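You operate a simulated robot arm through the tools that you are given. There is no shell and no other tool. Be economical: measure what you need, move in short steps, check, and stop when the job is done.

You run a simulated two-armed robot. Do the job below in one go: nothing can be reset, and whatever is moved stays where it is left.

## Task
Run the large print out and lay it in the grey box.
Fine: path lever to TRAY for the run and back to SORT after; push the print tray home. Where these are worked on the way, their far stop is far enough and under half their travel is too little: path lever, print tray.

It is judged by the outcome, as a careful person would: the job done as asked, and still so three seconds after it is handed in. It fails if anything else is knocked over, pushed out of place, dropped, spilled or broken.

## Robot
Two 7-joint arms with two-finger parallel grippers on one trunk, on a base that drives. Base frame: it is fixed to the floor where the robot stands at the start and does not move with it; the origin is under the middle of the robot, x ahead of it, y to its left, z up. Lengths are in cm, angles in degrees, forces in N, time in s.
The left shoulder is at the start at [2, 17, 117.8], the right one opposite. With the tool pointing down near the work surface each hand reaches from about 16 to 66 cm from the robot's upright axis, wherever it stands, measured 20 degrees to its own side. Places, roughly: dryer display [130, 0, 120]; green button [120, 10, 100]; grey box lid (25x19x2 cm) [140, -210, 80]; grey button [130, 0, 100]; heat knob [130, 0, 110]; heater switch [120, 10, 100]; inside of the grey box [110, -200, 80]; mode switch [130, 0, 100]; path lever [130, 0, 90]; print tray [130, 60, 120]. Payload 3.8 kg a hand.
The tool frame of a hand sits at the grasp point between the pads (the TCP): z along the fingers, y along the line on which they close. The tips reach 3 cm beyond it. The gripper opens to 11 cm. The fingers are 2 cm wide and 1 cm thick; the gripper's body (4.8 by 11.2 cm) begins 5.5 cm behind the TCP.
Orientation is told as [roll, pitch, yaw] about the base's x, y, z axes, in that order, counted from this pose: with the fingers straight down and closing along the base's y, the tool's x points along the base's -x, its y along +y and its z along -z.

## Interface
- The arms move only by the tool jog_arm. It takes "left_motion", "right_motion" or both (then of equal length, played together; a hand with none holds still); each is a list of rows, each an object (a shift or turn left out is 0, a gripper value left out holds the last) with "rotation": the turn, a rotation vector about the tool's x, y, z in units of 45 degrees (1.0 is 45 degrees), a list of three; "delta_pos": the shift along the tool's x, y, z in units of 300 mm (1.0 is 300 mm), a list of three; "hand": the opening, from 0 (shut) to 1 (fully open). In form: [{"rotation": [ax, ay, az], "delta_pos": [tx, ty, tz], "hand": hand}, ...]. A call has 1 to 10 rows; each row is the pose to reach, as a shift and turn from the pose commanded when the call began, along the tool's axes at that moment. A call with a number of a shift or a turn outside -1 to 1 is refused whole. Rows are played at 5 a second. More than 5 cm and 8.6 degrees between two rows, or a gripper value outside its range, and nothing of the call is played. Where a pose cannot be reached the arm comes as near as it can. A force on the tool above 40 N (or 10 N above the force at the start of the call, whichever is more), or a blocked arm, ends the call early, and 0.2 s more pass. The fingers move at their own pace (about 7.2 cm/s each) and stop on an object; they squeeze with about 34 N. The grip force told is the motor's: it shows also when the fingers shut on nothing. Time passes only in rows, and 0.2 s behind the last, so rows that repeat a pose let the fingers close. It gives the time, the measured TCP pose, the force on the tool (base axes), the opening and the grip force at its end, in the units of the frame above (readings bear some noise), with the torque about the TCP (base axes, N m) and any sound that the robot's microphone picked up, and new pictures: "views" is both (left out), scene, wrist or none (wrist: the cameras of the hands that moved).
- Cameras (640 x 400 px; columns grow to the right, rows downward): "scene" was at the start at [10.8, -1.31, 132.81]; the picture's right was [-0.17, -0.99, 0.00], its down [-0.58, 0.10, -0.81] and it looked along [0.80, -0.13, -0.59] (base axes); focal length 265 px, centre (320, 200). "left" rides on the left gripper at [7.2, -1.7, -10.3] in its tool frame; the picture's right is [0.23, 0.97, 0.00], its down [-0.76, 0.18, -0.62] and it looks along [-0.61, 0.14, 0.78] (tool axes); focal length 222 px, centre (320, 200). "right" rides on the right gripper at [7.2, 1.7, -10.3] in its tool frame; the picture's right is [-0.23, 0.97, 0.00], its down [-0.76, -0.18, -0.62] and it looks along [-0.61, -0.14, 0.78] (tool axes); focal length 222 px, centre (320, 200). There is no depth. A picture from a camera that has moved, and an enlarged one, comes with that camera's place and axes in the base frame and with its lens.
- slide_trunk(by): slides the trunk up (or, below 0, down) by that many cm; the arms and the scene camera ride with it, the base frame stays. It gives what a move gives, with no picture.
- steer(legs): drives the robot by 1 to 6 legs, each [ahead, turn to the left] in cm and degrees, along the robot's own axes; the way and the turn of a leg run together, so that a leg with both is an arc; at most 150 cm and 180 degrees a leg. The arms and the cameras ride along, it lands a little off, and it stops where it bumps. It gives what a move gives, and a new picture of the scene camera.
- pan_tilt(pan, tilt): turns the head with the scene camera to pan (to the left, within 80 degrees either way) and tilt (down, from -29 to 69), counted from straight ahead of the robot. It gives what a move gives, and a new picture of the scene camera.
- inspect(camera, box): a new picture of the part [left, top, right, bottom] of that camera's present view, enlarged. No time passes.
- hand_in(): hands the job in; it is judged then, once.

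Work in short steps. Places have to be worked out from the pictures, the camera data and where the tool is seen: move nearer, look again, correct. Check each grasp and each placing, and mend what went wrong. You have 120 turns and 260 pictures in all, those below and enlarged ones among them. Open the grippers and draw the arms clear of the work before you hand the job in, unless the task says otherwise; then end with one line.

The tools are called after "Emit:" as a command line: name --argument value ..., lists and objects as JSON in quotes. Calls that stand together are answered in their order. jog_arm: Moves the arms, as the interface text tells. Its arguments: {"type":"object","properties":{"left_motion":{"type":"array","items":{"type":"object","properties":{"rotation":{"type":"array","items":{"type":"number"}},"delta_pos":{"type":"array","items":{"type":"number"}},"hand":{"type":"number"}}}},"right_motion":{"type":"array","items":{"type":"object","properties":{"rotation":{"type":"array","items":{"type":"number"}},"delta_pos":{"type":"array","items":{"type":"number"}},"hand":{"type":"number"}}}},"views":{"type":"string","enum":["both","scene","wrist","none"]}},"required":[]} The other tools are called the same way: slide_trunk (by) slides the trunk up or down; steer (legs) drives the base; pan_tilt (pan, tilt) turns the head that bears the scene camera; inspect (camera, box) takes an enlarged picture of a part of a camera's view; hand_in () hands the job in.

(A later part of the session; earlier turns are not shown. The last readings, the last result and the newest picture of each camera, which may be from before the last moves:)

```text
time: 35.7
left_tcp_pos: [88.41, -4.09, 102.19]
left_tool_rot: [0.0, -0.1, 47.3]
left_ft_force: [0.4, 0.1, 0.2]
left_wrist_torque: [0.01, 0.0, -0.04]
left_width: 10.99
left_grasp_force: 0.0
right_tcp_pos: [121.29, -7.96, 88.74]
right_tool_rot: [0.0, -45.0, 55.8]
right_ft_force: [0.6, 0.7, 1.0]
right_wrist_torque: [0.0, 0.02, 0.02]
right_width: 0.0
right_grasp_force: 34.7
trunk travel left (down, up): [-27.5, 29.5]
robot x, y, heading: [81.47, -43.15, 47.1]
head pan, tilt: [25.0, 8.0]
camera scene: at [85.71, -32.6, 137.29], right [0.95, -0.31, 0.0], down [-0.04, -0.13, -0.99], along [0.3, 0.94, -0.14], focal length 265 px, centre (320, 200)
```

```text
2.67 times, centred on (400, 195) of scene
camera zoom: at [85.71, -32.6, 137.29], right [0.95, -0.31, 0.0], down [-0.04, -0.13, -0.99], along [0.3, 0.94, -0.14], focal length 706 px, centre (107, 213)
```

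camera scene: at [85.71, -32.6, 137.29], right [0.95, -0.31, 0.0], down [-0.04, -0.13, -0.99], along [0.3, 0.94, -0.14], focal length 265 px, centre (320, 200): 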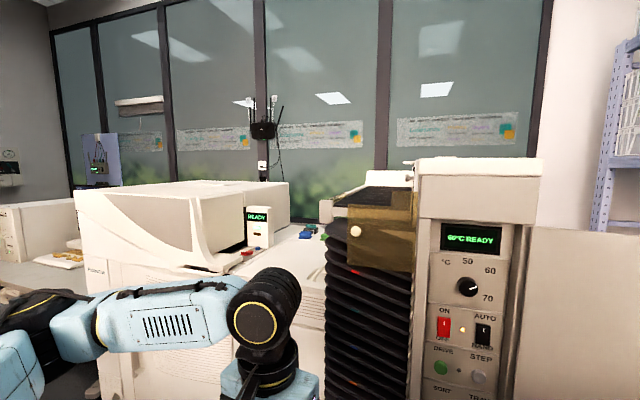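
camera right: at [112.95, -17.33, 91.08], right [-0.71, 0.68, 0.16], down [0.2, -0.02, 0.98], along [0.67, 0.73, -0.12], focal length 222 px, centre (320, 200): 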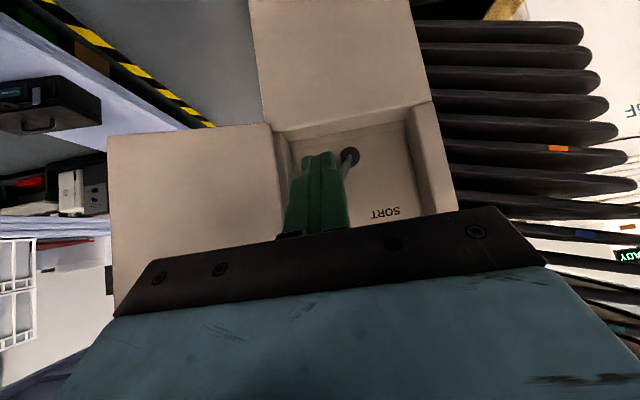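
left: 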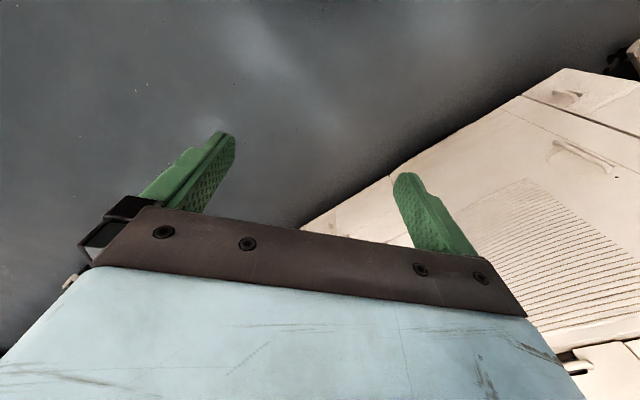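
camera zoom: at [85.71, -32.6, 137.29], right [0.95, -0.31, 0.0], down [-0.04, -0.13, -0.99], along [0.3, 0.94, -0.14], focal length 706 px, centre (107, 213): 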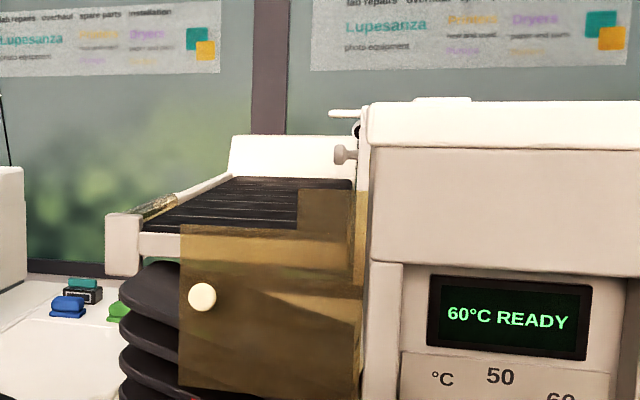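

I raise the trunk to look down on the tray.

Emit:
slide_trunk --by 28

Emit:
pan_tilt --pan 25 --tilt 25

Emit:
inspect --camera "scene" --box '[280, 120, 460, 280]'

```text
time: 38.5
left_tcp_pos: [88.53, -4.06, 130.27]
left_tool_rot: [0.1, 0.0, 47.3]
left_ft_force: [-0.1, -0.3, -0.3]
left_wrist_torque: [-0.03, -0.02, 0.02]
left_width: 11.0
left_grasp_force: 0.1
right_tcp_pos: [121.48, -7.92, 116.63]
right_tool_rot: [0.1, -45.0, 55.8]
right_ft_force: [0.7, -0.8, 0.2]
right_wrist_torque: [-0.03, 0.0, -0.02]
right_width: 0.0
right_grasp_force: 34.0
trunk travel left (down, up): [-55.5, 1.5]
robot x, y, heading: [81.54, -43.33, 47.2]
head pan, tilt: [25.0, 8.0]
```

```text
time: 39.3
left_tcp_pos: [88.48, -4.05, 130.22]
left_tool_rot: [0.0, 0.0, 47.3]
left_ft_force: [-0.6, 0.3, 0.1]
left_wrist_torque: [-0.01, 0.02, 0.01]
left_width: 11.0
left_grasp_force: 0.0
right_tcp_pos: [121.29, -7.97, 116.83]
right_tool_rot: [0.0, -45.0, 55.8]
right_ft_force: [0.4, 0.1, 0.9]
right_wrist_torque: [0.03, -0.02, -0.03]
right_width: 0.0
right_grasp_force: 33.7
trunk travel left (down, up): [-55.5, 1.5]
robot x, y, heading: [81.41, -43.15, 47.1]
head pan, tilt: [25.0, 25.0]
camera scene: at [85.69, -32.65, 162.54], right [0.95, -0.31, 0.0], down [-0.13, -0.4, -0.91], along [0.28, 0.86, -0.42], focal length 265 px, centre (320, 200)
```

scene: 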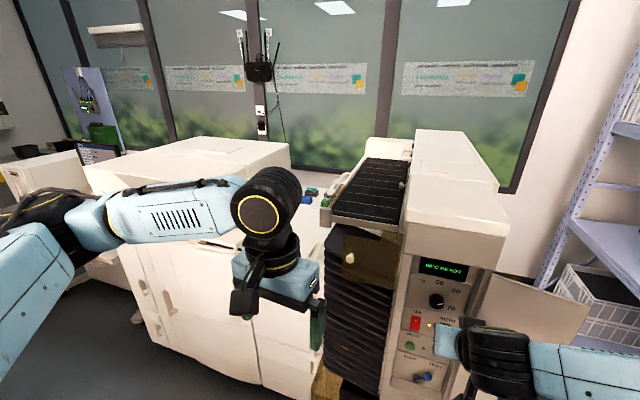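

```text
2.50 times, centred on (370, 200) of scene
camera zoom: at [85.69, -32.65, 162.54], right [0.95, -0.31, 0.0], down [-0.13, -0.4, -0.91], along [0.28, 0.86, -0.42], focal length 662 px, centre (195, 200)
```

zoom: 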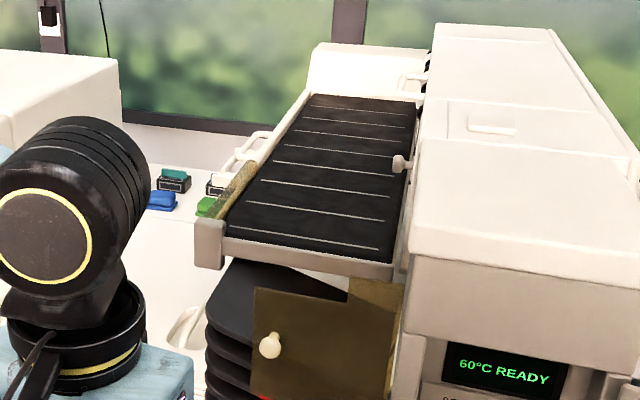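

The tray unit sits left of the tower, its handle near [130,70,120]. I move the left hand (empty, high) over the counter to view the tray with its wrist camera.

Emit:
jog_arm --left_motion '[{"delta_pos": [-0.02, 0.08, -0.05]}, {"delta_pos": [-0.12, 0.15, -0.1]}, {"delta_pos": [-0.24, 0.2, -0.12]}, {"delta_pos": [-0.37, 0.25, -0.13]}, {"delta_pos": [-0.5, 0.3, -0.14]}, {"delta_pos": [-0.63, 0.32, -0.15]}, {"delta_pos": [-0.7, 0.33, -0.15]}, {"delta_pos": [-0.7, 0.33, -0.15]}]'

```text
time: 41.1
left_tcp_pos: [95.44, 18.34, 134.51]
left_tool_rot: [-0.1, 0.0, 47.4]
left_ft_force: [0.2, 0.4, 0.3]
left_wrist_torque: [0.0, 0.0, 0.01]
left_width: 10.98
left_grasp_force: 0.1
right_tcp_pos: [121.29, -7.85, 116.72]
right_tool_rot: [-0.1, -45.0, 55.8]
right_ft_force: [0.1, -1.1, -0.6]
right_wrist_torque: [-0.02, 0.05, 0.01]
right_width: 0.01
right_grasp_force: 33.9
trunk travel left (down, up): [-55.5, 1.5]
robot x, y, heading: [81.63, -43.27, 46.9]
head pan, tilt: [25.0, 25.0]
camera scene: at [85.65, -32.65, 162.54], right [0.95, -0.3, 0.0], down [-0.13, -0.4, -0.91], along [0.28, 0.86, -0.42], focal length 265 px, centre (320, 200)
camera left: at [91.61, 11.84, 144.77], right [-0.87, 0.49, 0.0], down [0.39, 0.68, 0.62], along [0.31, 0.54, -0.78], focal length 222 px, centre (320, 200)
```

scene: 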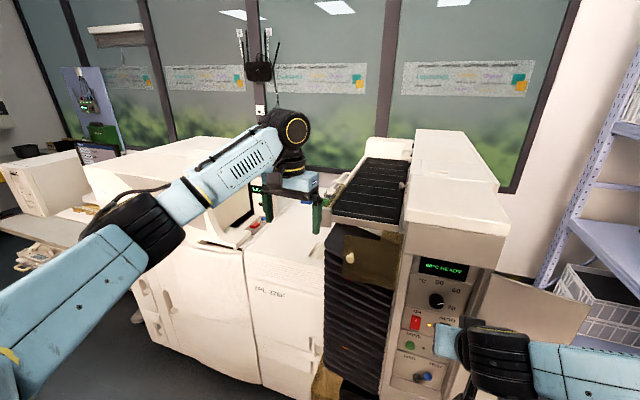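
left: 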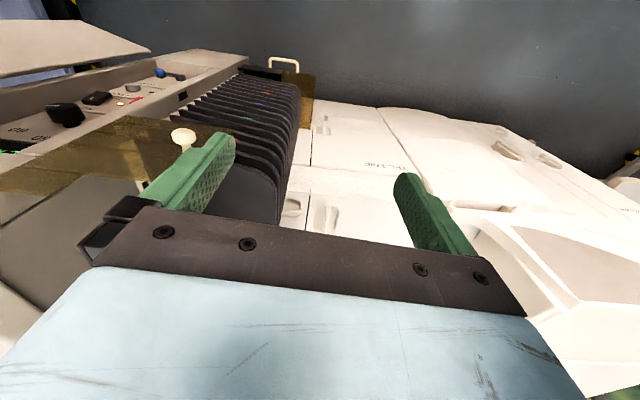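

I pitch the left hand up 45° to look further at the tray.

Emit:
jog_arm --left_motion '[{"rotation": [0, -0.17, 0], "delta_pos": [0, 0, -0.05]}, {"rotation": [0, -0.34, 0], "delta_pos": [0, 0, -0.1]}, {"rotation": [0, -0.51, 0], "delta_pos": [0, 0, -0.15]}, {"rotation": [0, -0.65, 0], "delta_pos": [0, 0, -0.2]}, {"rotation": [0, -0.65, 0], "delta_pos": [0, 0, -0.25]}]'

```text
time: 42.3
left_tcp_pos: [95.5, 18.16, 142.0]
left_tool_rot: [0.0, -29.3, 47.3]
left_ft_force: [-0.5, -0.7, -0.1]
left_wrist_torque: [0.0, 0.0, 0.03]
left_width: 11.02
left_grasp_force: 0.0
right_tcp_pos: [121.34, -7.96, 116.72]
right_tool_rot: [0.0, -45.0, 55.8]
right_ft_force: [0.0, 0.3, 0.0]
right_wrist_torque: [0.01, -0.01, -0.03]
right_width: 0.01
right_grasp_force: 34.2
trunk travel left (down, up): [-55.5, 1.5]
robot x, y, heading: [81.23, -43.1, 47.4]
head pan, tilt: [25.0, 25.0]
camera scene: at [85.76, -32.65, 162.53], right [0.95, -0.31, 0.0], down [-0.13, -0.4, -0.91], along [0.28, 0.86, -0.42], focal length 265 px, centre (320, 200)
camera left: at [88.98, 8.7, 147.48], right [-0.85, 0.51, -0.11], down [0.11, 0.38, 0.92], along [0.51, 0.77, -0.39], focal length 222 px, centre (320, 200)
```

scene: 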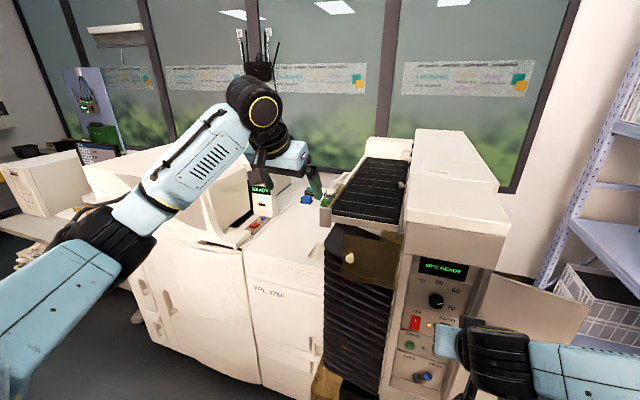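
left: 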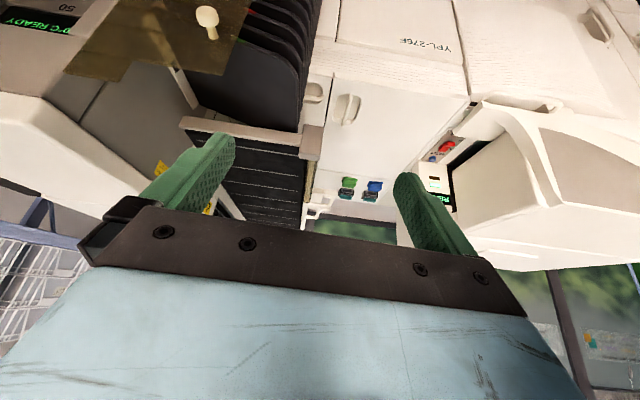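

Wrist view is too obstructed. I withdraw the left hand and will look with the head camera from further left.

Emit:
jog_arm --left_motion '[{"delta_pos": [0.12, 0, -0.07], "rotation": [0, 0.1, 0]}, {"delta_pos": [0.24, 0, -0.14], "rotation": [0, 0.2, 0]}, {"delta_pos": [0.36, 0, -0.2], "rotation": [0, 0.3, 0]}, {"delta_pos": [0.48, 0, -0.27], "rotation": [0, 0.4, 0]}, {"delta_pos": [0.6, 0, -0.34], "rotation": [0, 0.5, 0]}, {"delta_pos": [0.72, 0, -0.4], "rotation": [0, 0.6, 0]}, {"delta_pos": [0.81, 0, -0.46], "rotation": [0, 0.65, 0]}]' --views "none"

Emit:
steer --legs '[[-22, 0], [0, 70], [30, 0], [0, -75]]'

```text
time: 43.9
left_tcp_pos: [76.24, -2.44, 142.18]
left_tool_rot: [0.0, 0.1, 47.5]
left_ft_force: [0.3, 0.4, 0.3]
left_wrist_torque: [0.03, -0.02, -0.01]
left_width: 11.03
left_grasp_force: 0.1
right_tcp_pos: [121.18, -7.89, 116.93]
right_tool_rot: [0.0, -45.1, 55.8]
right_ft_force: [0.6, 0.8, 0.1]
right_wrist_torque: [0.04, 0.0, -0.01]
right_width: 0.0
right_grasp_force: 34.2
trunk travel left (down, up): [-55.5, 1.5]
robot x, y, heading: [80.98, -42.88, 47.1]
head pan, tilt: [25.0, 25.0]
```

```text
time: 53.5
left_tcp_pos: [50.59, 8.56, 142.28]
left_tool_rot: [0.0, 0.0, 43.5]
left_ft_force: [-0.2, 0.3, -0.1]
left_wrist_torque: [-0.02, 0.0, -0.01]
left_width: 11.02
left_grasp_force: 0.0
right_tcp_pos: [95.05, -0.16, 116.76]
right_tool_rot: [0.0, -45.0, 52.0]
right_ft_force: [1.0, -0.5, 0.0]
right_wrist_torque: [-0.03, -0.01, -0.03]
right_width: 0.0
right_grasp_force: 34.3
trunk travel left (down, up): [-55.5, 1.5]
robot x, y, heading: [52.91, -32.75, 43.2]
head pan, tilt: [25.0, 25.0]
camera scene: at [57.89, -22.37, 162.53], right [0.93, -0.37, 0.0], down [-0.16, -0.39, -0.91], along [0.33, 0.84, -0.42], focal length 265 px, centre (320, 200)
```

scene: 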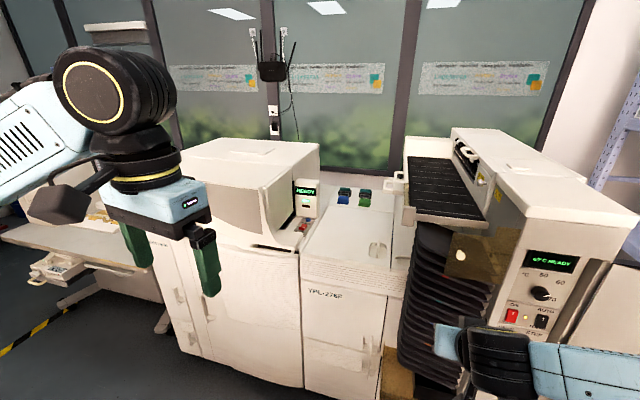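

Emit:
inspect --camera "scene" --box '[360, 120, 520, 240]'

```text
3.33 times, centred on (440, 180) of scene
camera zoom: at [57.89, -22.37, 162.53], right [0.93, -0.37, 0.0], down [-0.16, -0.39, -0.91], along [0.33, 0.84, -0.42], focal length 883 px, centre (-80, 267)
```

zoom: 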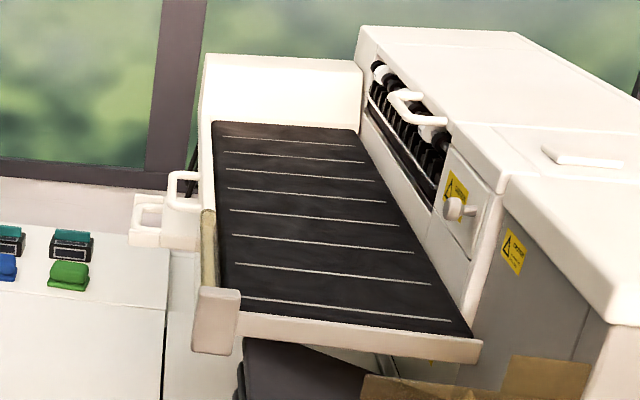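

Emit:
inspect --camera "scene" --box '[380, 155, 440, 215]'

Emit:
inspect --camera "scene" --box '[440, 130, 510, 200]'

```text
6.67 times, centred on (410, 185) of scene
camera zoom: at [57.89, -22.37, 162.53], right [0.93, -0.37, 0.0], down [-0.16, -0.39, -0.91], along [0.33, 0.84, -0.42], focal length 1765 px, centre (-280, 300)
```

zoom: 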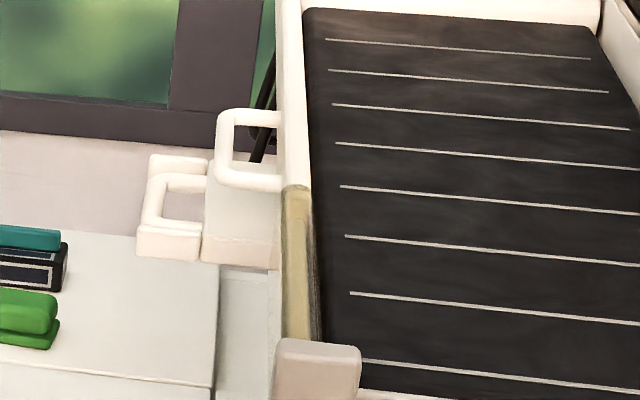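

```text
5.71 times, centred on (475, 165) of scene
camera zoom: at [57.89, -22.37, 162.53], right [0.93, -0.37, 0.0], down [-0.16, -0.39, -0.91], along [0.33, 0.84, -0.42], focal length 1513 px, centre (-566, 400)
```

zoom: 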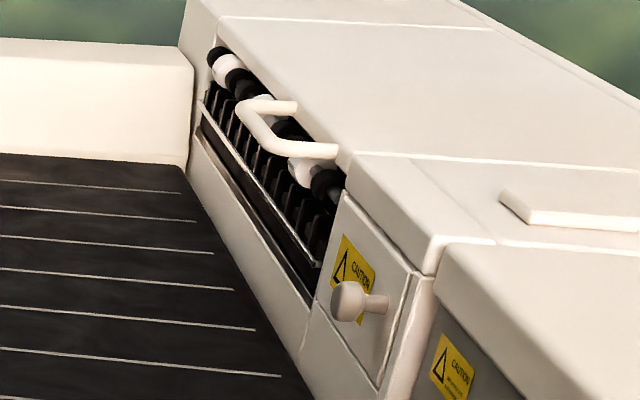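

The tray's handle end sticks out at the left side of the belt unit. I need a closer view from the left; first I draw the right hand in so it clears the sorter.

Emit:
jog_arm --right_motion '[{"delta_pos": [0.1, -0.05, -0.1]}, {"delta_pos": [0.2, -0.1, -0.2]}, {"delta_pos": [0.3, -0.15, -0.3]}, {"delta_pos": [0.4, -0.2, -0.4]}, {"delta_pos": [0.47, -0.27, -0.47]}]' --views "none"

Emit:
steer --legs '[[0, 15], [38, 0], [0, -12]]'

Emit:
inspect --camera "scene" --box '[300, 120, 520, 300]'

```text
time: 54.7
left_tcp_pos: [50.81, 8.15, 142.28]
left_tool_rot: [0.2, -0.1, 43.4]
left_ft_force: [0.2, 0.2, -0.3]
left_wrist_torque: [0.06, -0.01, 0.0]
left_width: 10.97
left_grasp_force: 0.1
right_tcp_pos: [88.83, -18.96, 118.42]
right_tool_rot: [-0.2, -44.6, 51.7]
right_ft_force: [0.3, -0.5, 0.6]
right_wrist_torque: [0.0, -0.01, 0.03]
right_width: 0.01
right_grasp_force: 34.0
right hand out of reach, approached as far as the arm can: row 5
trunk travel left (down, up): [-55.5, 1.5]
robot x, y, heading: [52.77, -32.36, 43.3]
head pan, tilt: [25.0, 25.0]
```

```text
time: 57.8
left_tcp_pos: [58.25, 36.26, 142.2]
left_tool_rot: [0.0, 0.0, 58.6]
left_ft_force: [-0.6, 0.0, -0.6]
left_wrist_torque: [-0.01, 0.01, 0.02]
left_width: 10.98
left_grasp_force: 0.1
right_tcp_pos: [101.85, 19.46, 118.27]
right_tool_rot: [-0.3, -44.0, 67.1]
right_ft_force: [0.4, 0.0, -0.3]
right_wrist_torque: [-0.02, 0.02, 0.0]
right_width: 0.0
right_grasp_force: 34.2
trunk travel left (down, up): [-55.5, 1.5]
robot x, y, heading: [70.95, -2.72, 58.5]
head pan, tilt: [25.0, 25.0]
stopped in leg 2: the force on the tool passed its limit at 68 N (the readings are from after the stop); the commanded pose is now the measured one
camera scene: at [73.38, 8.3, 162.53], right [0.99, -0.11, 0.0], down [-0.05, -0.42, -0.91], along [0.1, 0.9, -0.42], focal length 265 px, centre (320, 200)
```

scene: 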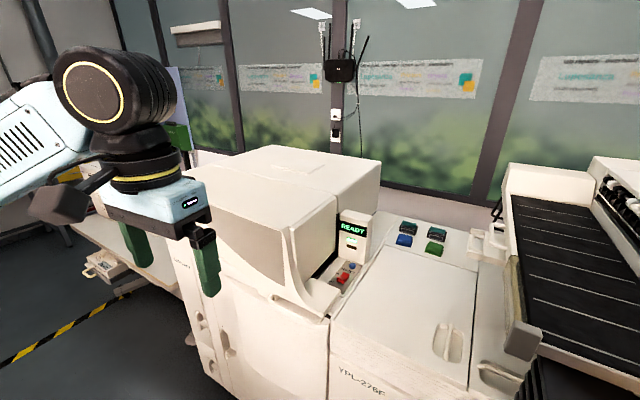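

```text
2.22 times, centred on (410, 210) of scene
camera zoom: at [73.38, 8.3, 162.53], right [0.99, -0.11, 0.0], down [-0.05, -0.42, -0.91], along [0.1, 0.9, -0.42], focal length 588 px, centre (120, 178)
```

zoom: 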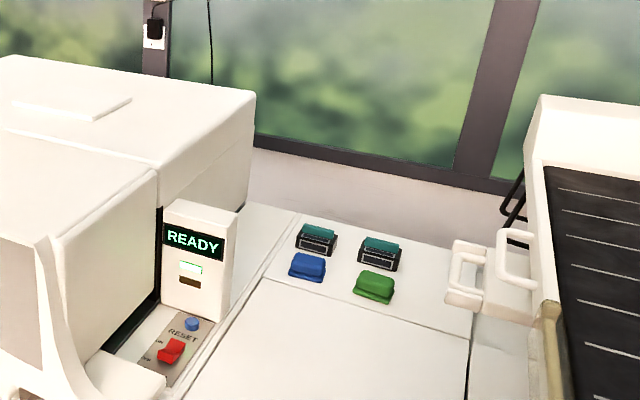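

The right hand bumped something. I back off a little and look to the right to check.

Emit:
steer --legs '[[-8, 0]]'

Emit:
pan_tilt --pan -15 --tilt 35

```text
time: 58.8
left_tcp_pos: [54.17, 29.32, 142.31]
left_tool_rot: [0.0, 0.0, 58.5]
left_ft_force: [0.6, -0.9, 1.0]
left_wrist_torque: [0.03, -0.01, 0.0]
left_width: 11.01
left_grasp_force: 0.0
right_tcp_pos: [97.74, 12.7, 118.39]
right_tool_rot: [-0.3, -44.1, 67.1]
right_ft_force: [0.2, -0.2, 0.5]
right_wrist_torque: [0.0, 0.01, 0.01]
right_width: 0.01
right_grasp_force: 34.1
trunk travel left (down, up): [-55.5, 1.5]
robot x, y, heading: [67.01, -9.5, 58.3]
head pan, tilt: [25.0, 25.0]
camera scene: at [69.15, 1.41, 162.54], right [0.99, -0.11, 0.0], down [-0.05, -0.42, -0.91], along [0.1, 0.9, -0.42], focal length 265 px, centre (320, 200)
```

scene: 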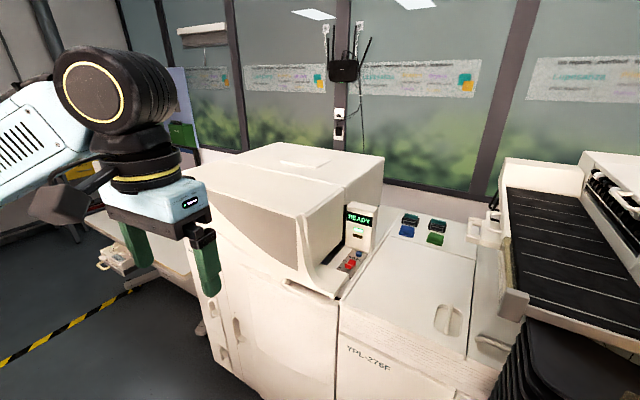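

```text
time: 59.9
left_tcp_pos: [54.14, 29.4, 142.26]
left_tool_rot: [0.0, 0.0, 58.5]
left_ft_force: [0.0, 0.0, 0.7]
left_wrist_torque: [0.02, 0.04, -0.02]
left_width: 10.99
left_grasp_force: 0.1
right_tcp_pos: [97.76, 12.68, 118.33]
right_tool_rot: [-0.4, -44.1, 67.1]
right_ft_force: [0.4, 0.7, 0.2]
right_wrist_torque: [0.04, -0.01, 0.0]
right_width: 0.01
right_grasp_force: 34.1
trunk travel left (down, up): [-55.5, 1.5]
robot x, y, heading: [66.98, -10.13, 58.5]
head pan, tilt: [-15.0, 35.0]
camera scene: at [74.5, -1.65, 160.96], right [0.69, -0.73, 0.0], down [-0.42, -0.39, -0.82], along [0.59, 0.56, -0.57], focal length 265 px, centre (320, 200)
```

scene: 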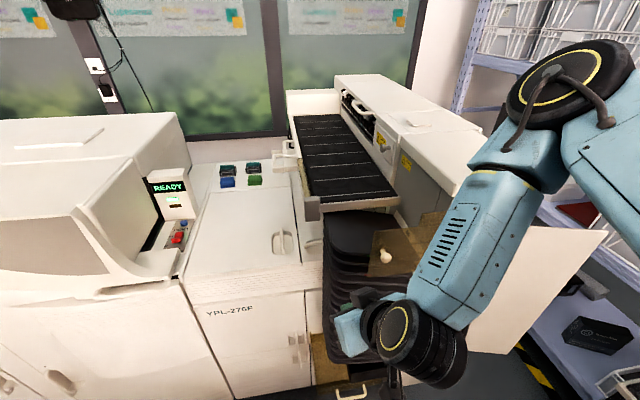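

Emit:
inspect --camera "scene" --box '[250, 80, 430, 220]'

Emit:
inspect --camera "scene" --box '[260, 130, 320, 170]'

```text
2.86 times, centred on (340, 150) of scene
camera zoom: at [74.5, -1.65, 160.96], right [0.69, -0.73, 0.0], down [-0.42, -0.39, -0.82], along [0.59, 0.56, -0.57], focal length 756 px, centre (263, 343)
```

zoom: 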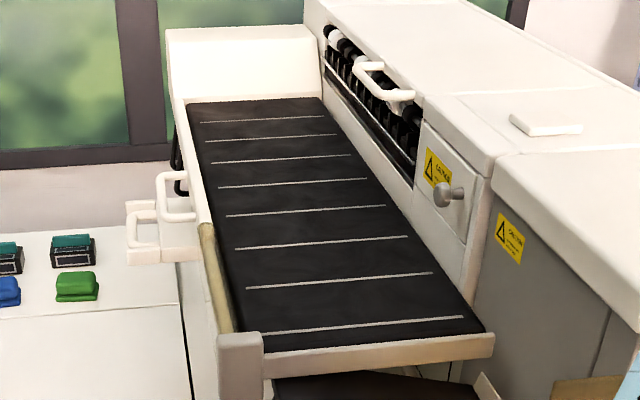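

```text
10.00 times, centred on (290, 150) of scene
camera zoom: at [74.5, -1.65, 160.96], right [0.69, -0.73, 0.0], down [-0.42, -0.39, -0.82], along [0.59, 0.56, -0.57], focal length 2648 px, centre (620, 700)
```

zoom: 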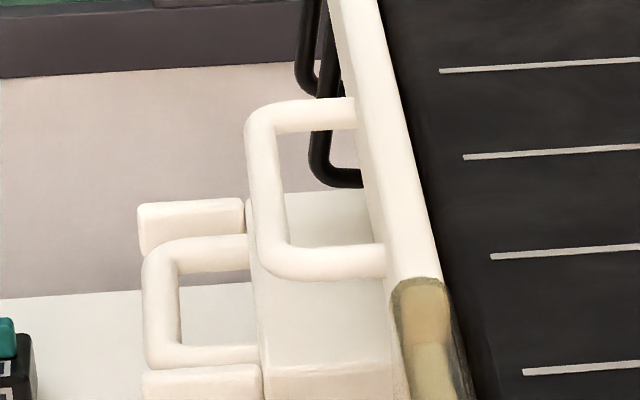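

Nothing appears displaced. The tray unit looks seated against the tower and the display said READY, so I return in front of the panel to press DRIVE.

Emit:
steer --legs '[[0, 55], [-37, 0], [0, -66]]'

Emit:
slide_trunk --by -22

Emit:
pan_tilt --pan 8 --tilt 38

```text
time: 67.5
left_tcp_pos: [75.69, -2.27, 142.28]
left_tool_rot: [0.1, 0.0, 48.9]
left_ft_force: [-0.7, 0.7, 0.4]
left_wrist_torque: [0.0, 0.0, -0.01]
left_width: 10.97
left_grasp_force: 0.0
right_tcp_pos: [115.78, -25.99, 118.28]
right_tool_rot: [-0.3, -44.0, 57.5]
right_ft_force: [0.4, 0.1, -0.2]
right_wrist_torque: [0.0, 0.0, 0.01]
right_width: 0.0
right_grasp_force: 34.0
trunk travel left (down, up): [-55.5, 1.5]
robot x, y, heading: [82.07, -43.16, 48.8]
head pan, tilt: [-15.0, 35.0]
camera scene: at [90.46, -36.25, 160.96], right [0.56, -0.83, 0.0], down [-0.48, -0.32, -0.82], along [0.68, 0.46, -0.57], focal length 265 px, centre (320, 200)
```

scene: 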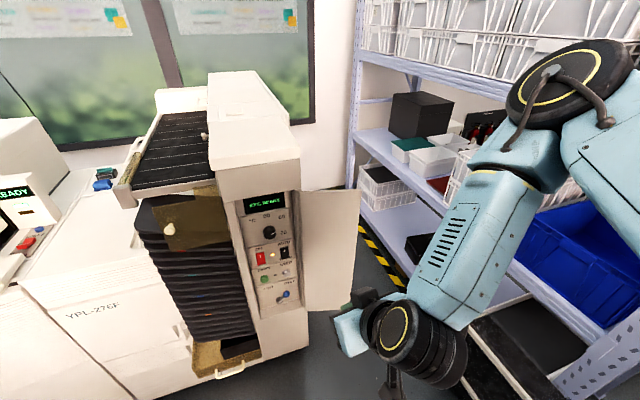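

```text
time: 69.9
left_tcp_pos: [75.72, -2.11, 120.3]
left_tool_rot: [0.0, 0.1, 48.7]
left_ft_force: [0.3, 0.1, -0.4]
left_wrist_torque: [0.01, -0.01, -0.01]
left_width: 10.99
left_grasp_force: 0.1
right_tcp_pos: [115.77, -26.05, 96.34]
right_tool_rot: [-0.2, -43.9, 57.6]
right_ft_force: [-1.5, -1.0, 0.0]
right_wrist_torque: [0.03, -0.01, 0.01]
right_width: 0.0
right_grasp_force: 33.9
trunk travel left (down, up): [-33.5, 23.5]
robot x, y, heading: [81.53, -43.15, 48.9]
head pan, tilt: [-15.0, 35.0]
```

```text
time: 70.8
left_tcp_pos: [75.62, -2.12, 120.14]
left_tool_rot: [0.1, 0.0, 48.7]
left_ft_force: [-0.7, 0.5, -0.2]
left_wrist_torque: [0.01, 0.01, 0.01]
left_width: 10.96
left_grasp_force: 0.0
right_tcp_pos: [115.6, -26.06, 96.25]
right_tool_rot: [-0.4, -44.0, 57.5]
right_ft_force: [0.6, 0.5, -0.4]
right_wrist_torque: [0.01, 0.0, 0.02]
right_width: 0.01
right_grasp_force: 34.0
trunk travel left (down, up): [-33.5, 23.5]
robot x, y, heading: [81.29, -42.77, 48.6]
head pan, tilt: [8.0, 38.0]
camera scene: at [87.87, -33.93, 138.5], right [0.84, -0.55, 0.0], down [-0.34, -0.51, -0.79], along [0.43, 0.66, -0.62], focal length 265 px, centre (320, 200)
```

scene: 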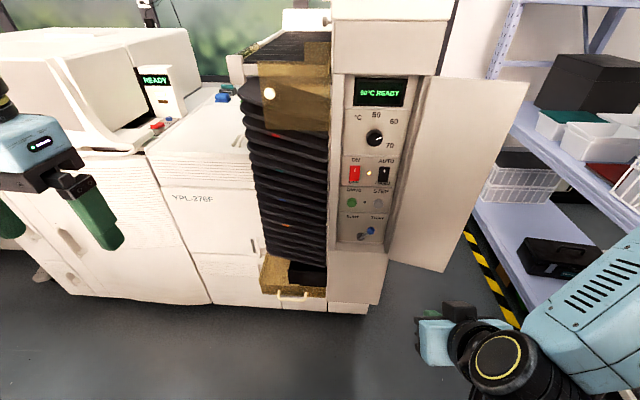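

Green button ≈[124.1,6.3,95.7]. I bring the closed right fingers to about 5 cm in front of it.

Emit:
jog_arm --right_motion '[{"delta_pos": [-0.06, 0.12, 0.054]}, {"delta_pos": [-0.12, 0.23, 0.108], "hand": 0}, {"delta_pos": [-0.18, 0.33, 0.162]}, {"delta_pos": [-0.29, 0.346, 0.26]}, {"delta_pos": [-0.39, 0.346, 0.35]}, {"delta_pos": [-0.5, 0.346, 0.45]}, {"delta_pos": [-0.598, 0.346, 0.538]}, {"delta_pos": [-0.598, 0.346, 0.538]}]'

Emit:
inspect --camera "right" --box '[220, 60, 420, 240]'

```text
time: 72.5
left_tcp_pos: [75.58, -2.3, 120.16]
left_tool_rot: [0.1, 0.0, 48.8]
left_ft_force: [0.0, 0.3, 0.2]
left_wrist_torque: [0.0, 0.0, 0.0]
left_width: 10.99
left_grasp_force: 0.1
right_tcp_pos: [120.24, -0.62, 96.84]
right_tool_rot: [-0.3, -44.0, 57.4]
right_ft_force: [0.6, 0.2, -0.9]
right_wrist_torque: [-0.01, 0.03, 0.03]
right_width: 0.0
right_grasp_force: 33.8
trunk travel left (down, up): [-33.5, 23.5]
robot x, y, heading: [81.69, -42.5, 48.9]
head pan, tilt: [8.0, 38.0]
camera scene: at [87.86, -33.96, 138.51], right [0.84, -0.55, 0.0], down [-0.34, -0.51, -0.79], along [0.43, 0.66, -0.62], focal length 265 px, centre (320, 200)
camera right: at [112.05, -10.06, 99.36], right [-0.73, 0.66, 0.15], down [0.21, 0.0, 0.98], along [0.65, 0.75, -0.14], focal length 222 px, centre (320, 200)
```

scene: 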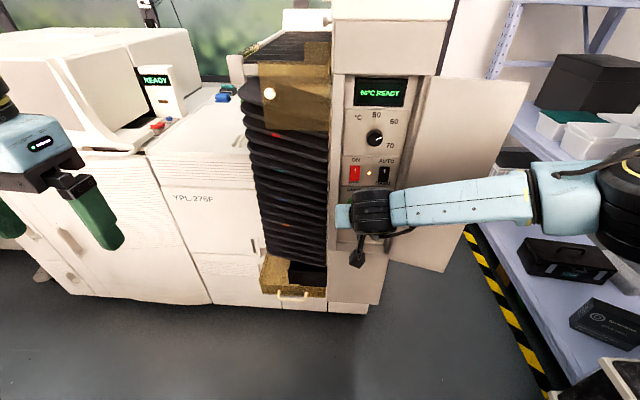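
right: 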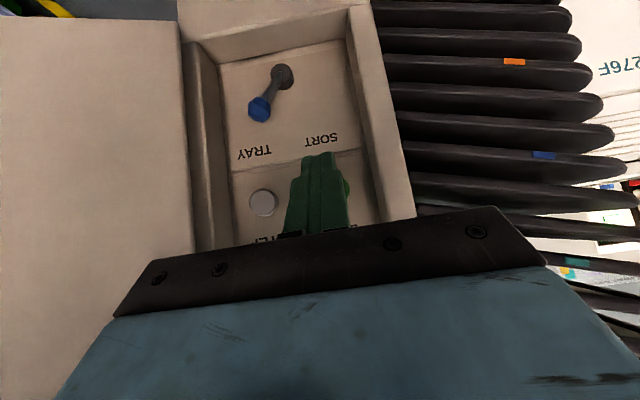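

```text
2.22 times, centred on (320, 150) of right
camera zoom: at [112.05, -10.06, 99.36], right [-0.73, 0.66, 0.15], down [0.21, 0.0, 0.98], along [0.65, 0.75, -0.14], focal length 494 px, centre (320, 311)
```

zoom: 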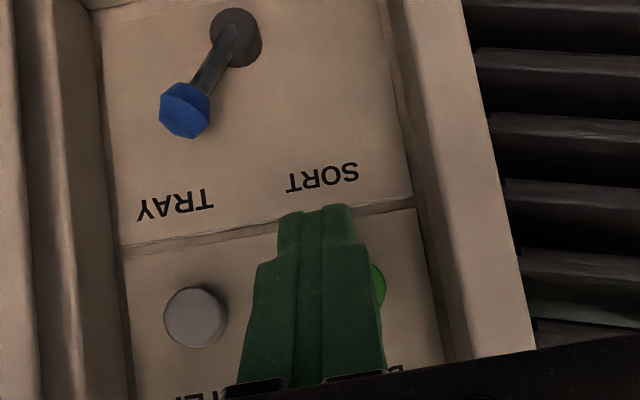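

I shift 0.6 cm left and push forward into the green DRIVE button, then withdraw.

Emit:
jog_arm --right_motion '[{"delta_pos": [-0.067, 0.02, 0.05]}, {"delta_pos": [-0.115, 0.02, 0.097]}, {"delta_pos": [-0.134, 0.02, 0.116]}, {"delta_pos": [-0.147, 0.02, 0.128]}, {"delta_pos": [-0.155, 0.02, 0.136]}, {"delta_pos": [-0.155, 0.02, 0.136]}]'

```text
time: 73.5
left_tcp_pos: [75.53, -2.53, 120.27]
left_tool_rot: [0.0, 0.0, 48.8]
left_ft_force: [0.6, -0.6, 0.1]
left_wrist_torque: [-0.01, -0.03, 0.0]
left_width: 11.02
left_grasp_force: 0.0
right_tcp_pos: [122.08, 4.1, 96.94]
right_tool_rot: [-0.3, -43.0, 57.5]
right_ft_force: [-10.2, -18.9, 4.0]
right_wrist_torque: [-0.23, 0.04, -0.05]
right_width: 0.0
right_grasp_force: 34.2
trunk travel left (down, up): [-33.5, 23.5]
robot x, y, heading: [81.53, -42.66, 48.6]
head pan, tilt: [8.0, 38.0]
heard: click
stopped in row 4 (right hand): the force on the tool passed its limit at 47 N (the readings are from after the stop); the commanded pose is now the measured one
camera scene: at [87.68, -34.2, 138.52], right [0.84, -0.55, 0.0], down [-0.34, -0.51, -0.79], along [0.43, 0.66, -0.61], focal length 265 px, centre (320, 200)
camera right: at [113.91, -5.45, 99.63], right [-0.73, 0.67, 0.15], down [0.22, 0.01, 0.98], along [0.65, 0.75, -0.15], focal length 222 px, centre (320, 200)
```

scene: 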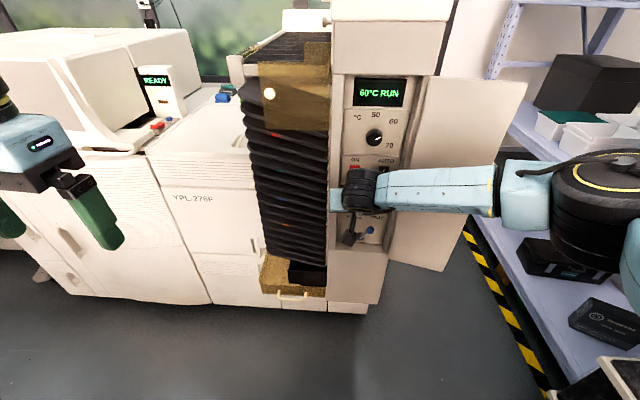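
right: 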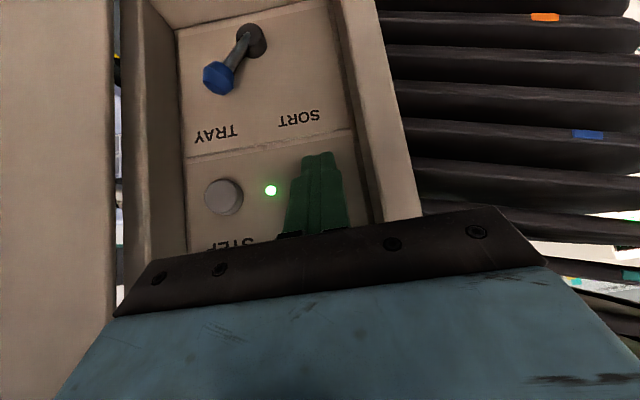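

Clicked; the display says RUN. I withdraw and wait, watching the tower and tray.

Emit:
jog_arm --right_motion '[{"delta_pos": [0.08, 0, -0.08]}, {"delta_pos": [0.18, 0, -0.18]}, {"delta_pos": [0.28, 0, -0.28]}, {"delta_pos": [0.38, -0.1, -0.38]}, {"delta_pos": [0.38, -0.2, -0.38]}]' --views "none"

Emit:
slide_trunk --by 22

Emit:
pan_tilt --pan 20 --tilt 25

Emit:
inspect --camera "scene" --box '[290, 120, 500, 290]'

```text
refused: row 4 steps farther than a row can; nothing moved
```

```text
time: 74.5
left_tcp_pos: [75.46, -2.3, 128.19]
left_tool_rot: [-0.1, 0.1, 48.9]
left_ft_force: [0.8, -0.1, -0.4]
left_wrist_torque: [0.02, -0.04, 0.01]
left_width: 11.01
left_grasp_force: 0.0
right_tcp_pos: [122.17, 3.88, 103.81]
right_tool_rot: [-0.6, -42.4, 57.6]
right_ft_force: [0.2, 0.1, 0.0]
right_wrist_torque: [-0.02, 0.01, -0.01]
right_width: 0.0
right_grasp_force: 33.6
trunk travel left (down, up): [-41.2, 15.8]
robot x, y, heading: [81.38, -43.14, 48.5]
head pan, tilt: [8.0, 38.0]
stopped: the force on the tool passed its limit at 61 N (the readings are from after the stop); the commanded pose is now the measured one
```

```text
time: 75.3
left_tcp_pos: [75.75, -2.18, 127.86]
left_tool_rot: [0.0, 0.1, 48.9]
left_ft_force: [0.4, -0.6, 1.1]
left_wrist_torque: [0.01, 0.02, 0.04]
left_width: 11.0
left_grasp_force: 0.1
right_tcp_pos: [122.22, 3.84, 103.61]
right_tool_rot: [-0.6, -42.4, 57.5]
right_ft_force: [-0.1, -0.4, 0.7]
right_wrist_torque: [0.01, 0.01, 0.0]
right_width: 0.01
right_grasp_force: 33.7
trunk travel left (down, up): [-41.2, 15.8]
robot x, y, heading: [81.92, -42.93, 48.3]
head pan, tilt: [20.0, 25.0]
camera scene: at [86.48, -32.59, 148.18], right [0.93, -0.36, 0.0], down [-0.15, -0.39, -0.91], along [0.33, 0.84, -0.42], focal length 265 px, centre (320, 200)
```

scene: 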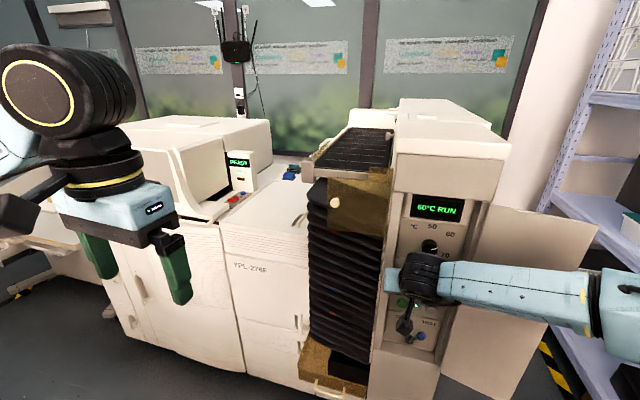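

```text
2.35 times, centred on (395, 205) of scene
camera zoom: at [86.48, -32.59, 148.18], right [0.93, -0.36, 0.0], down [-0.15, -0.39, -0.91], along [0.33, 0.84, -0.42], focal length 623 px, centre (144, 188)
```

zoom: 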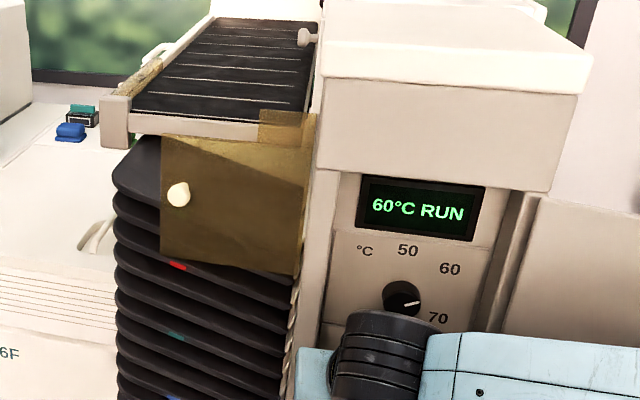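

The retreat was refused and the trunk slid with the hand at the panel; I now withdraw straight back and check the switches.

Emit:
jog_arm --right_motion '[{"delta_pos": [0.08, 0, -0.08]}, {"delta_pos": [0.16, 0, -0.16]}, {"delta_pos": [0.26, 0, -0.26]}, {"delta_pos": [0.36, -0.02, -0.36]}, {"delta_pos": [0.38, -0.12, -0.38]}, {"delta_pos": [0.38, -0.25, -0.38]}]' --views "scene"

Emit:
inspect --camera "scene" --box '[380, 180, 480, 360]'

```text
time: 76.7
left_tcp_pos: [75.73, -2.37, 127.93]
left_tool_rot: [0.0, 0.0, 48.7]
left_ft_force: [0.1, -0.6, 0.9]
left_wrist_torque: [0.0, 0.0, 0.01]
left_width: 10.99
left_grasp_force: 0.0
right_tcp_pos: [119.72, -13.78, 104.56]
right_tool_rot: [-0.5, -42.4, 57.5]
right_ft_force: [0.7, 0.1, 0.4]
right_wrist_torque: [0.06, 0.03, -0.01]
right_width: 0.0
right_grasp_force: 34.0
trunk travel left (down, up): [-41.2, 15.8]
robot x, y, heading: [81.59, -42.82, 48.7]
head pan, tilt: [20.0, 25.0]
camera scene: at [86.52, -32.75, 148.2], right [0.93, -0.36, 0.0], down [-0.15, -0.39, -0.91], along [0.33, 0.84, -0.42], focal length 265 px, centre (320, 200)
```

scene: 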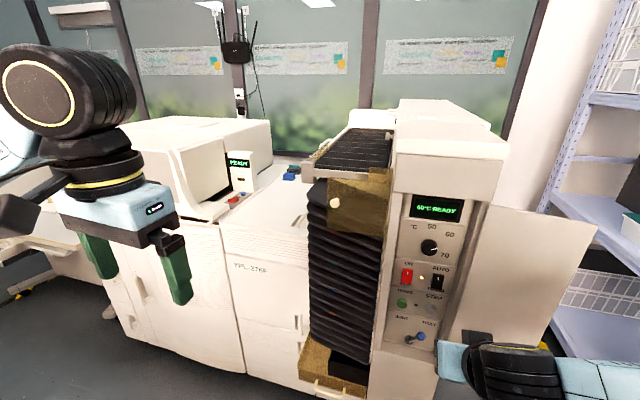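

```text
2.22 times, centred on (430, 270) of scene
camera zoom: at [86.52, -32.75, 148.2], right [0.93, -0.36, 0.0], down [-0.15, -0.39, -0.91], along [0.33, 0.84, -0.42], focal length 588 px, centre (76, 44)
```

zoom: 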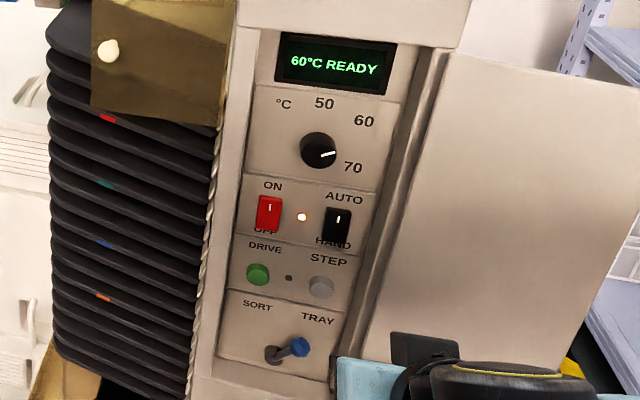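

All controls look unchanged; the run has finished (READY). I raise the trunk to look for the print.

Emit:
slide_trunk --by 15

Emit:
pan_tilt --pan 22 --tilt 27

Emit:
inspect --camera "scene" --box '[290, 100, 460, 240]'

```text
time: 78.4
left_tcp_pos: [75.68, -2.3, 142.88]
left_tool_rot: [0.0, 0.0, 48.8]
left_ft_force: [0.8, 0.2, 0.5]
left_wrist_torque: [0.02, -0.01, 0.01]
left_width: 11.0
left_grasp_force: 0.1
right_tcp_pos: [119.77, -13.61, 119.52]
right_tool_rot: [-0.6, -42.4, 57.6]
right_ft_force: [-0.6, 0.4, 0.3]
right_wrist_torque: [0.0, -0.02, 0.01]
right_width: 0.0
right_grasp_force: 34.2
trunk travel left (down, up): [-56.2, 0.8]
robot x, y, heading: [81.61, -42.77, 49.0]
head pan, tilt: [20.0, 25.0]
```

```text
time: 79.0
left_tcp_pos: [75.64, -2.26, 142.86]
left_tool_rot: [0.0, 0.1, 48.7]
left_ft_force: [0.1, -0.3, 0.5]
left_wrist_torque: [0.01, 0.0, -0.03]
left_width: 10.99
left_grasp_force: 0.0
right_tcp_pos: [119.63, -13.65, 119.56]
right_tool_rot: [-0.6, -42.4, 57.7]
right_ft_force: [-0.3, -0.8, -0.7]
right_wrist_torque: [-0.02, -0.01, 0.0]
right_width: 0.02
right_grasp_force: 34.3
trunk travel left (down, up): [-56.2, 0.8]
robot x, y, heading: [81.73, -42.84, 48.8]
head pan, tilt: [22.0, 27.0]
camera scene: at [86.14, -32.56, 162.87], right [0.94, -0.33, 0.0], down [-0.15, -0.43, -0.89], along [0.29, 0.84, -0.45], focal length 265 px, centre (320, 200)
```

scene: 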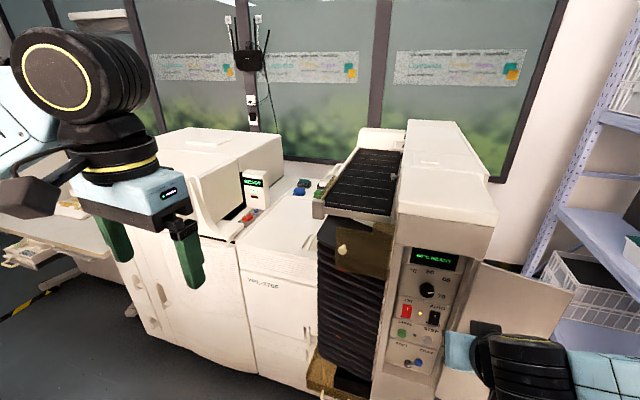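

```text
2.86 times, centred on (375, 170) of scene
camera zoom: at [86.14, -32.56, 162.87], right [0.94, -0.33, 0.0], down [-0.15, -0.43, -0.89], along [0.29, 0.84, -0.45], focal length 756 px, centre (163, 286)
```

zoom: 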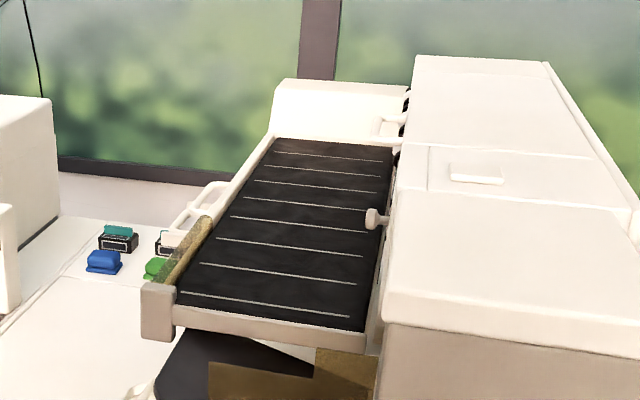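

No print on the belt; it must be in the drawer-like tray with the handle at the left. I tuck the right arm to a down pose, then go left for a closer look.

Emit:
jog_arm --right_motion '[{"rotation": [0, 0.15, 0], "delta_pos": [0.05, -0.05, -0.05]}, {"rotation": [0, 0.3, 0], "delta_pos": [0.1, -0.1, -0.1]}, {"rotation": [0, 0.45, 0], "delta_pos": [0.15, -0.15, -0.15]}, {"rotation": [0, 0.6, 0], "delta_pos": [0.2, -0.2, -0.2]}, {"rotation": [0, 0.75, 0], "delta_pos": [0.23, -0.25, -0.23]}, {"rotation": [0, 0.94, 0], "delta_pos": [0.26, -0.3, -0.26]}]' --views "none"

Emit:
steer --legs '[[0, 66], [37, 0], [0, -55]]'

```text
time: 80.5
left_tcp_pos: [75.63, -2.25, 142.85]
left_tool_rot: [-0.1, 0.1, 48.9]
left_ft_force: [0.7, -1.0, 0.3]
left_wrist_torque: [-0.03, -0.03, 0.01]
left_width: 11.01
left_grasp_force: 0.1
right_tcp_pos: [121.23, -27.84, 120.15]
right_tool_rot: [-0.5, 0.1, 57.1]
right_ft_force: [0.5, 0.1, -0.4]
right_wrist_torque: [0.0, 0.0, -0.04]
right_width: 0.02
right_grasp_force: 33.6
trunk travel left (down, up): [-56.2, 0.8]
robot x, y, heading: [81.42, -42.9, 48.9]
head pan, tilt: [22.0, 27.0]
```

```text
time: 88.2
left_tcp_pos: [51.17, 28.46, 142.89]
left_tool_rot: [0.0, 0.0, 61.2]
left_ft_force: [0.6, -0.6, -0.3]
left_wrist_torque: [0.01, 0.02, -0.01]
left_width: 11.01
left_grasp_force: 0.1
right_tcp_pos: [101.31, 13.24, 120.11]
right_tool_rot: [-0.5, -0.2, 69.5]
right_ft_force: [0.0, 0.5, 0.8]
right_wrist_torque: [0.04, -0.03, -0.04]
right_width: 0.01
right_grasp_force: 34.3
trunk travel left (down, up): [-56.2, 0.8]
robot x, y, heading: [65.61, -10.11, 61.1]
head pan, tilt: [22.0, 27.0]
camera scene: at [67.95, 1.11, 162.87], right [0.99, -0.12, 0.0], down [-0.05, -0.45, -0.89], along [0.11, 0.88, -0.45], focal length 265 px, centre (320, 200)
```

scene: 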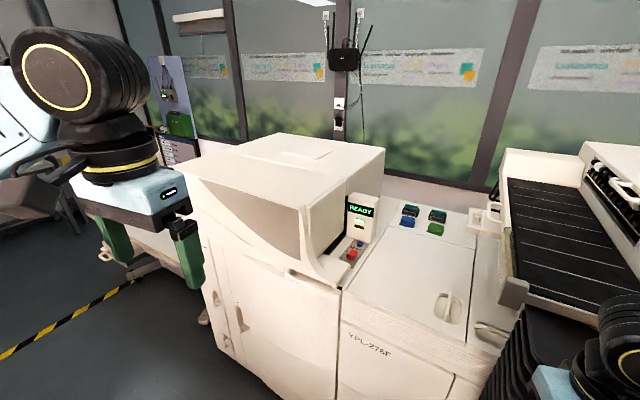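

Emit:
steer --legs '[[0, 56], [28, 0], [0, -66]]'

Emit:
pan_tilt --pan -5 --tilt 20

Emit:
inspect --camera "scene" --box '[280, 130, 440, 240]'

```text
time: 95.5
left_tcp_pos: [45.36, 54.36, 142.83]
left_tool_rot: [0.0, 0.0, 51.3]
left_ft_force: [-0.9, -0.1, -0.3]
left_wrist_torque: [0.01, -0.05, 0.01]
left_width: 10.99
left_grasp_force: 0.1
right_tcp_pos: [91.87, 30.75, 120.16]
right_tool_rot: [-0.4, -0.1, 59.6]
right_ft_force: [0.2, 0.2, 0.1]
right_wrist_torque: [0.0, -0.02, 0.01]
right_width: 0.0
right_grasp_force: 33.7
trunk travel left (down, up): [-56.2, 0.8]
robot x, y, heading: [53.1, 14.24, 51.3]
head pan, tilt: [22.0, 27.0]
camera scene: at [57.18, 24.6, 162.87], right [0.96, -0.29, 0.0], down [-0.13, -0.43, -0.89], along [0.26, 0.85, -0.45], focal length 265 px, centre (320, 200)
```

scene: 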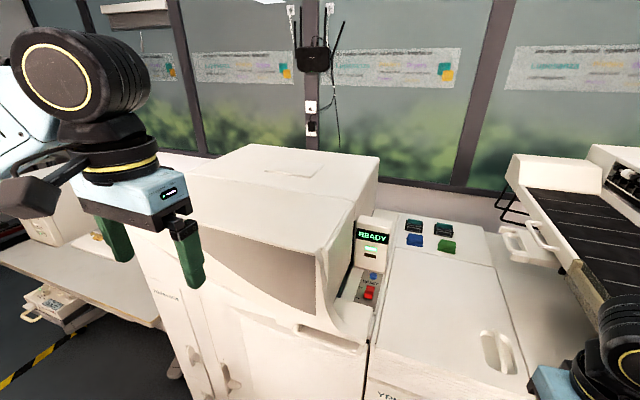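

```text
time: 96.4
left_tcp_pos: [45.36, 54.39, 143.05]
left_tool_rot: [0.0, 0.0, 51.3]
left_ft_force: [0.0, -0.1, -0.8]
left_wrist_torque: [0.0, -0.05, 0.0]
left_width: 11.0
left_grasp_force: 0.1
right_tcp_pos: [91.97, 30.75, 120.11]
right_tool_rot: [-0.5, -0.1, 59.6]
right_ft_force: [0.4, -0.5, -0.3]
right_wrist_torque: [0.01, -0.01, 0.05]
right_width: 0.0
right_grasp_force: 33.9
trunk travel left (down, up): [-56.2, 0.8]
robot x, y, heading: [53.19, 14.04, 51.4]
head pan, tilt: [-5.0, 20.0]
camera scene: at [60.96, 22.58, 163.99], right [0.72, -0.69, 0.0], down [-0.24, -0.25, -0.94], along [0.65, 0.68, -0.34], focal length 265 px, centre (320, 200)
```

scene: 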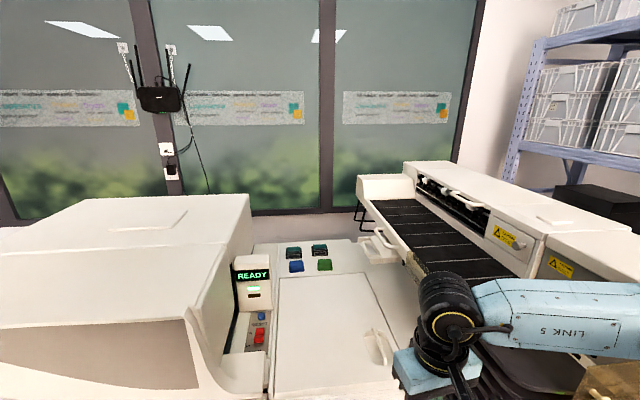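

```text
3.64 times, centred on (360, 185) of scene
camera zoom: at [60.96, 22.58, 163.99], right [0.72, -0.69, 0.0], down [-0.24, -0.25, -0.94], along [0.65, 0.68, -0.34], focal length 963 px, centre (174, 254)
```

zoom: 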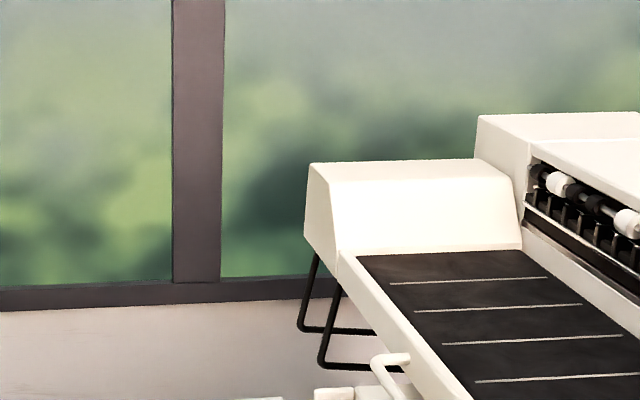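

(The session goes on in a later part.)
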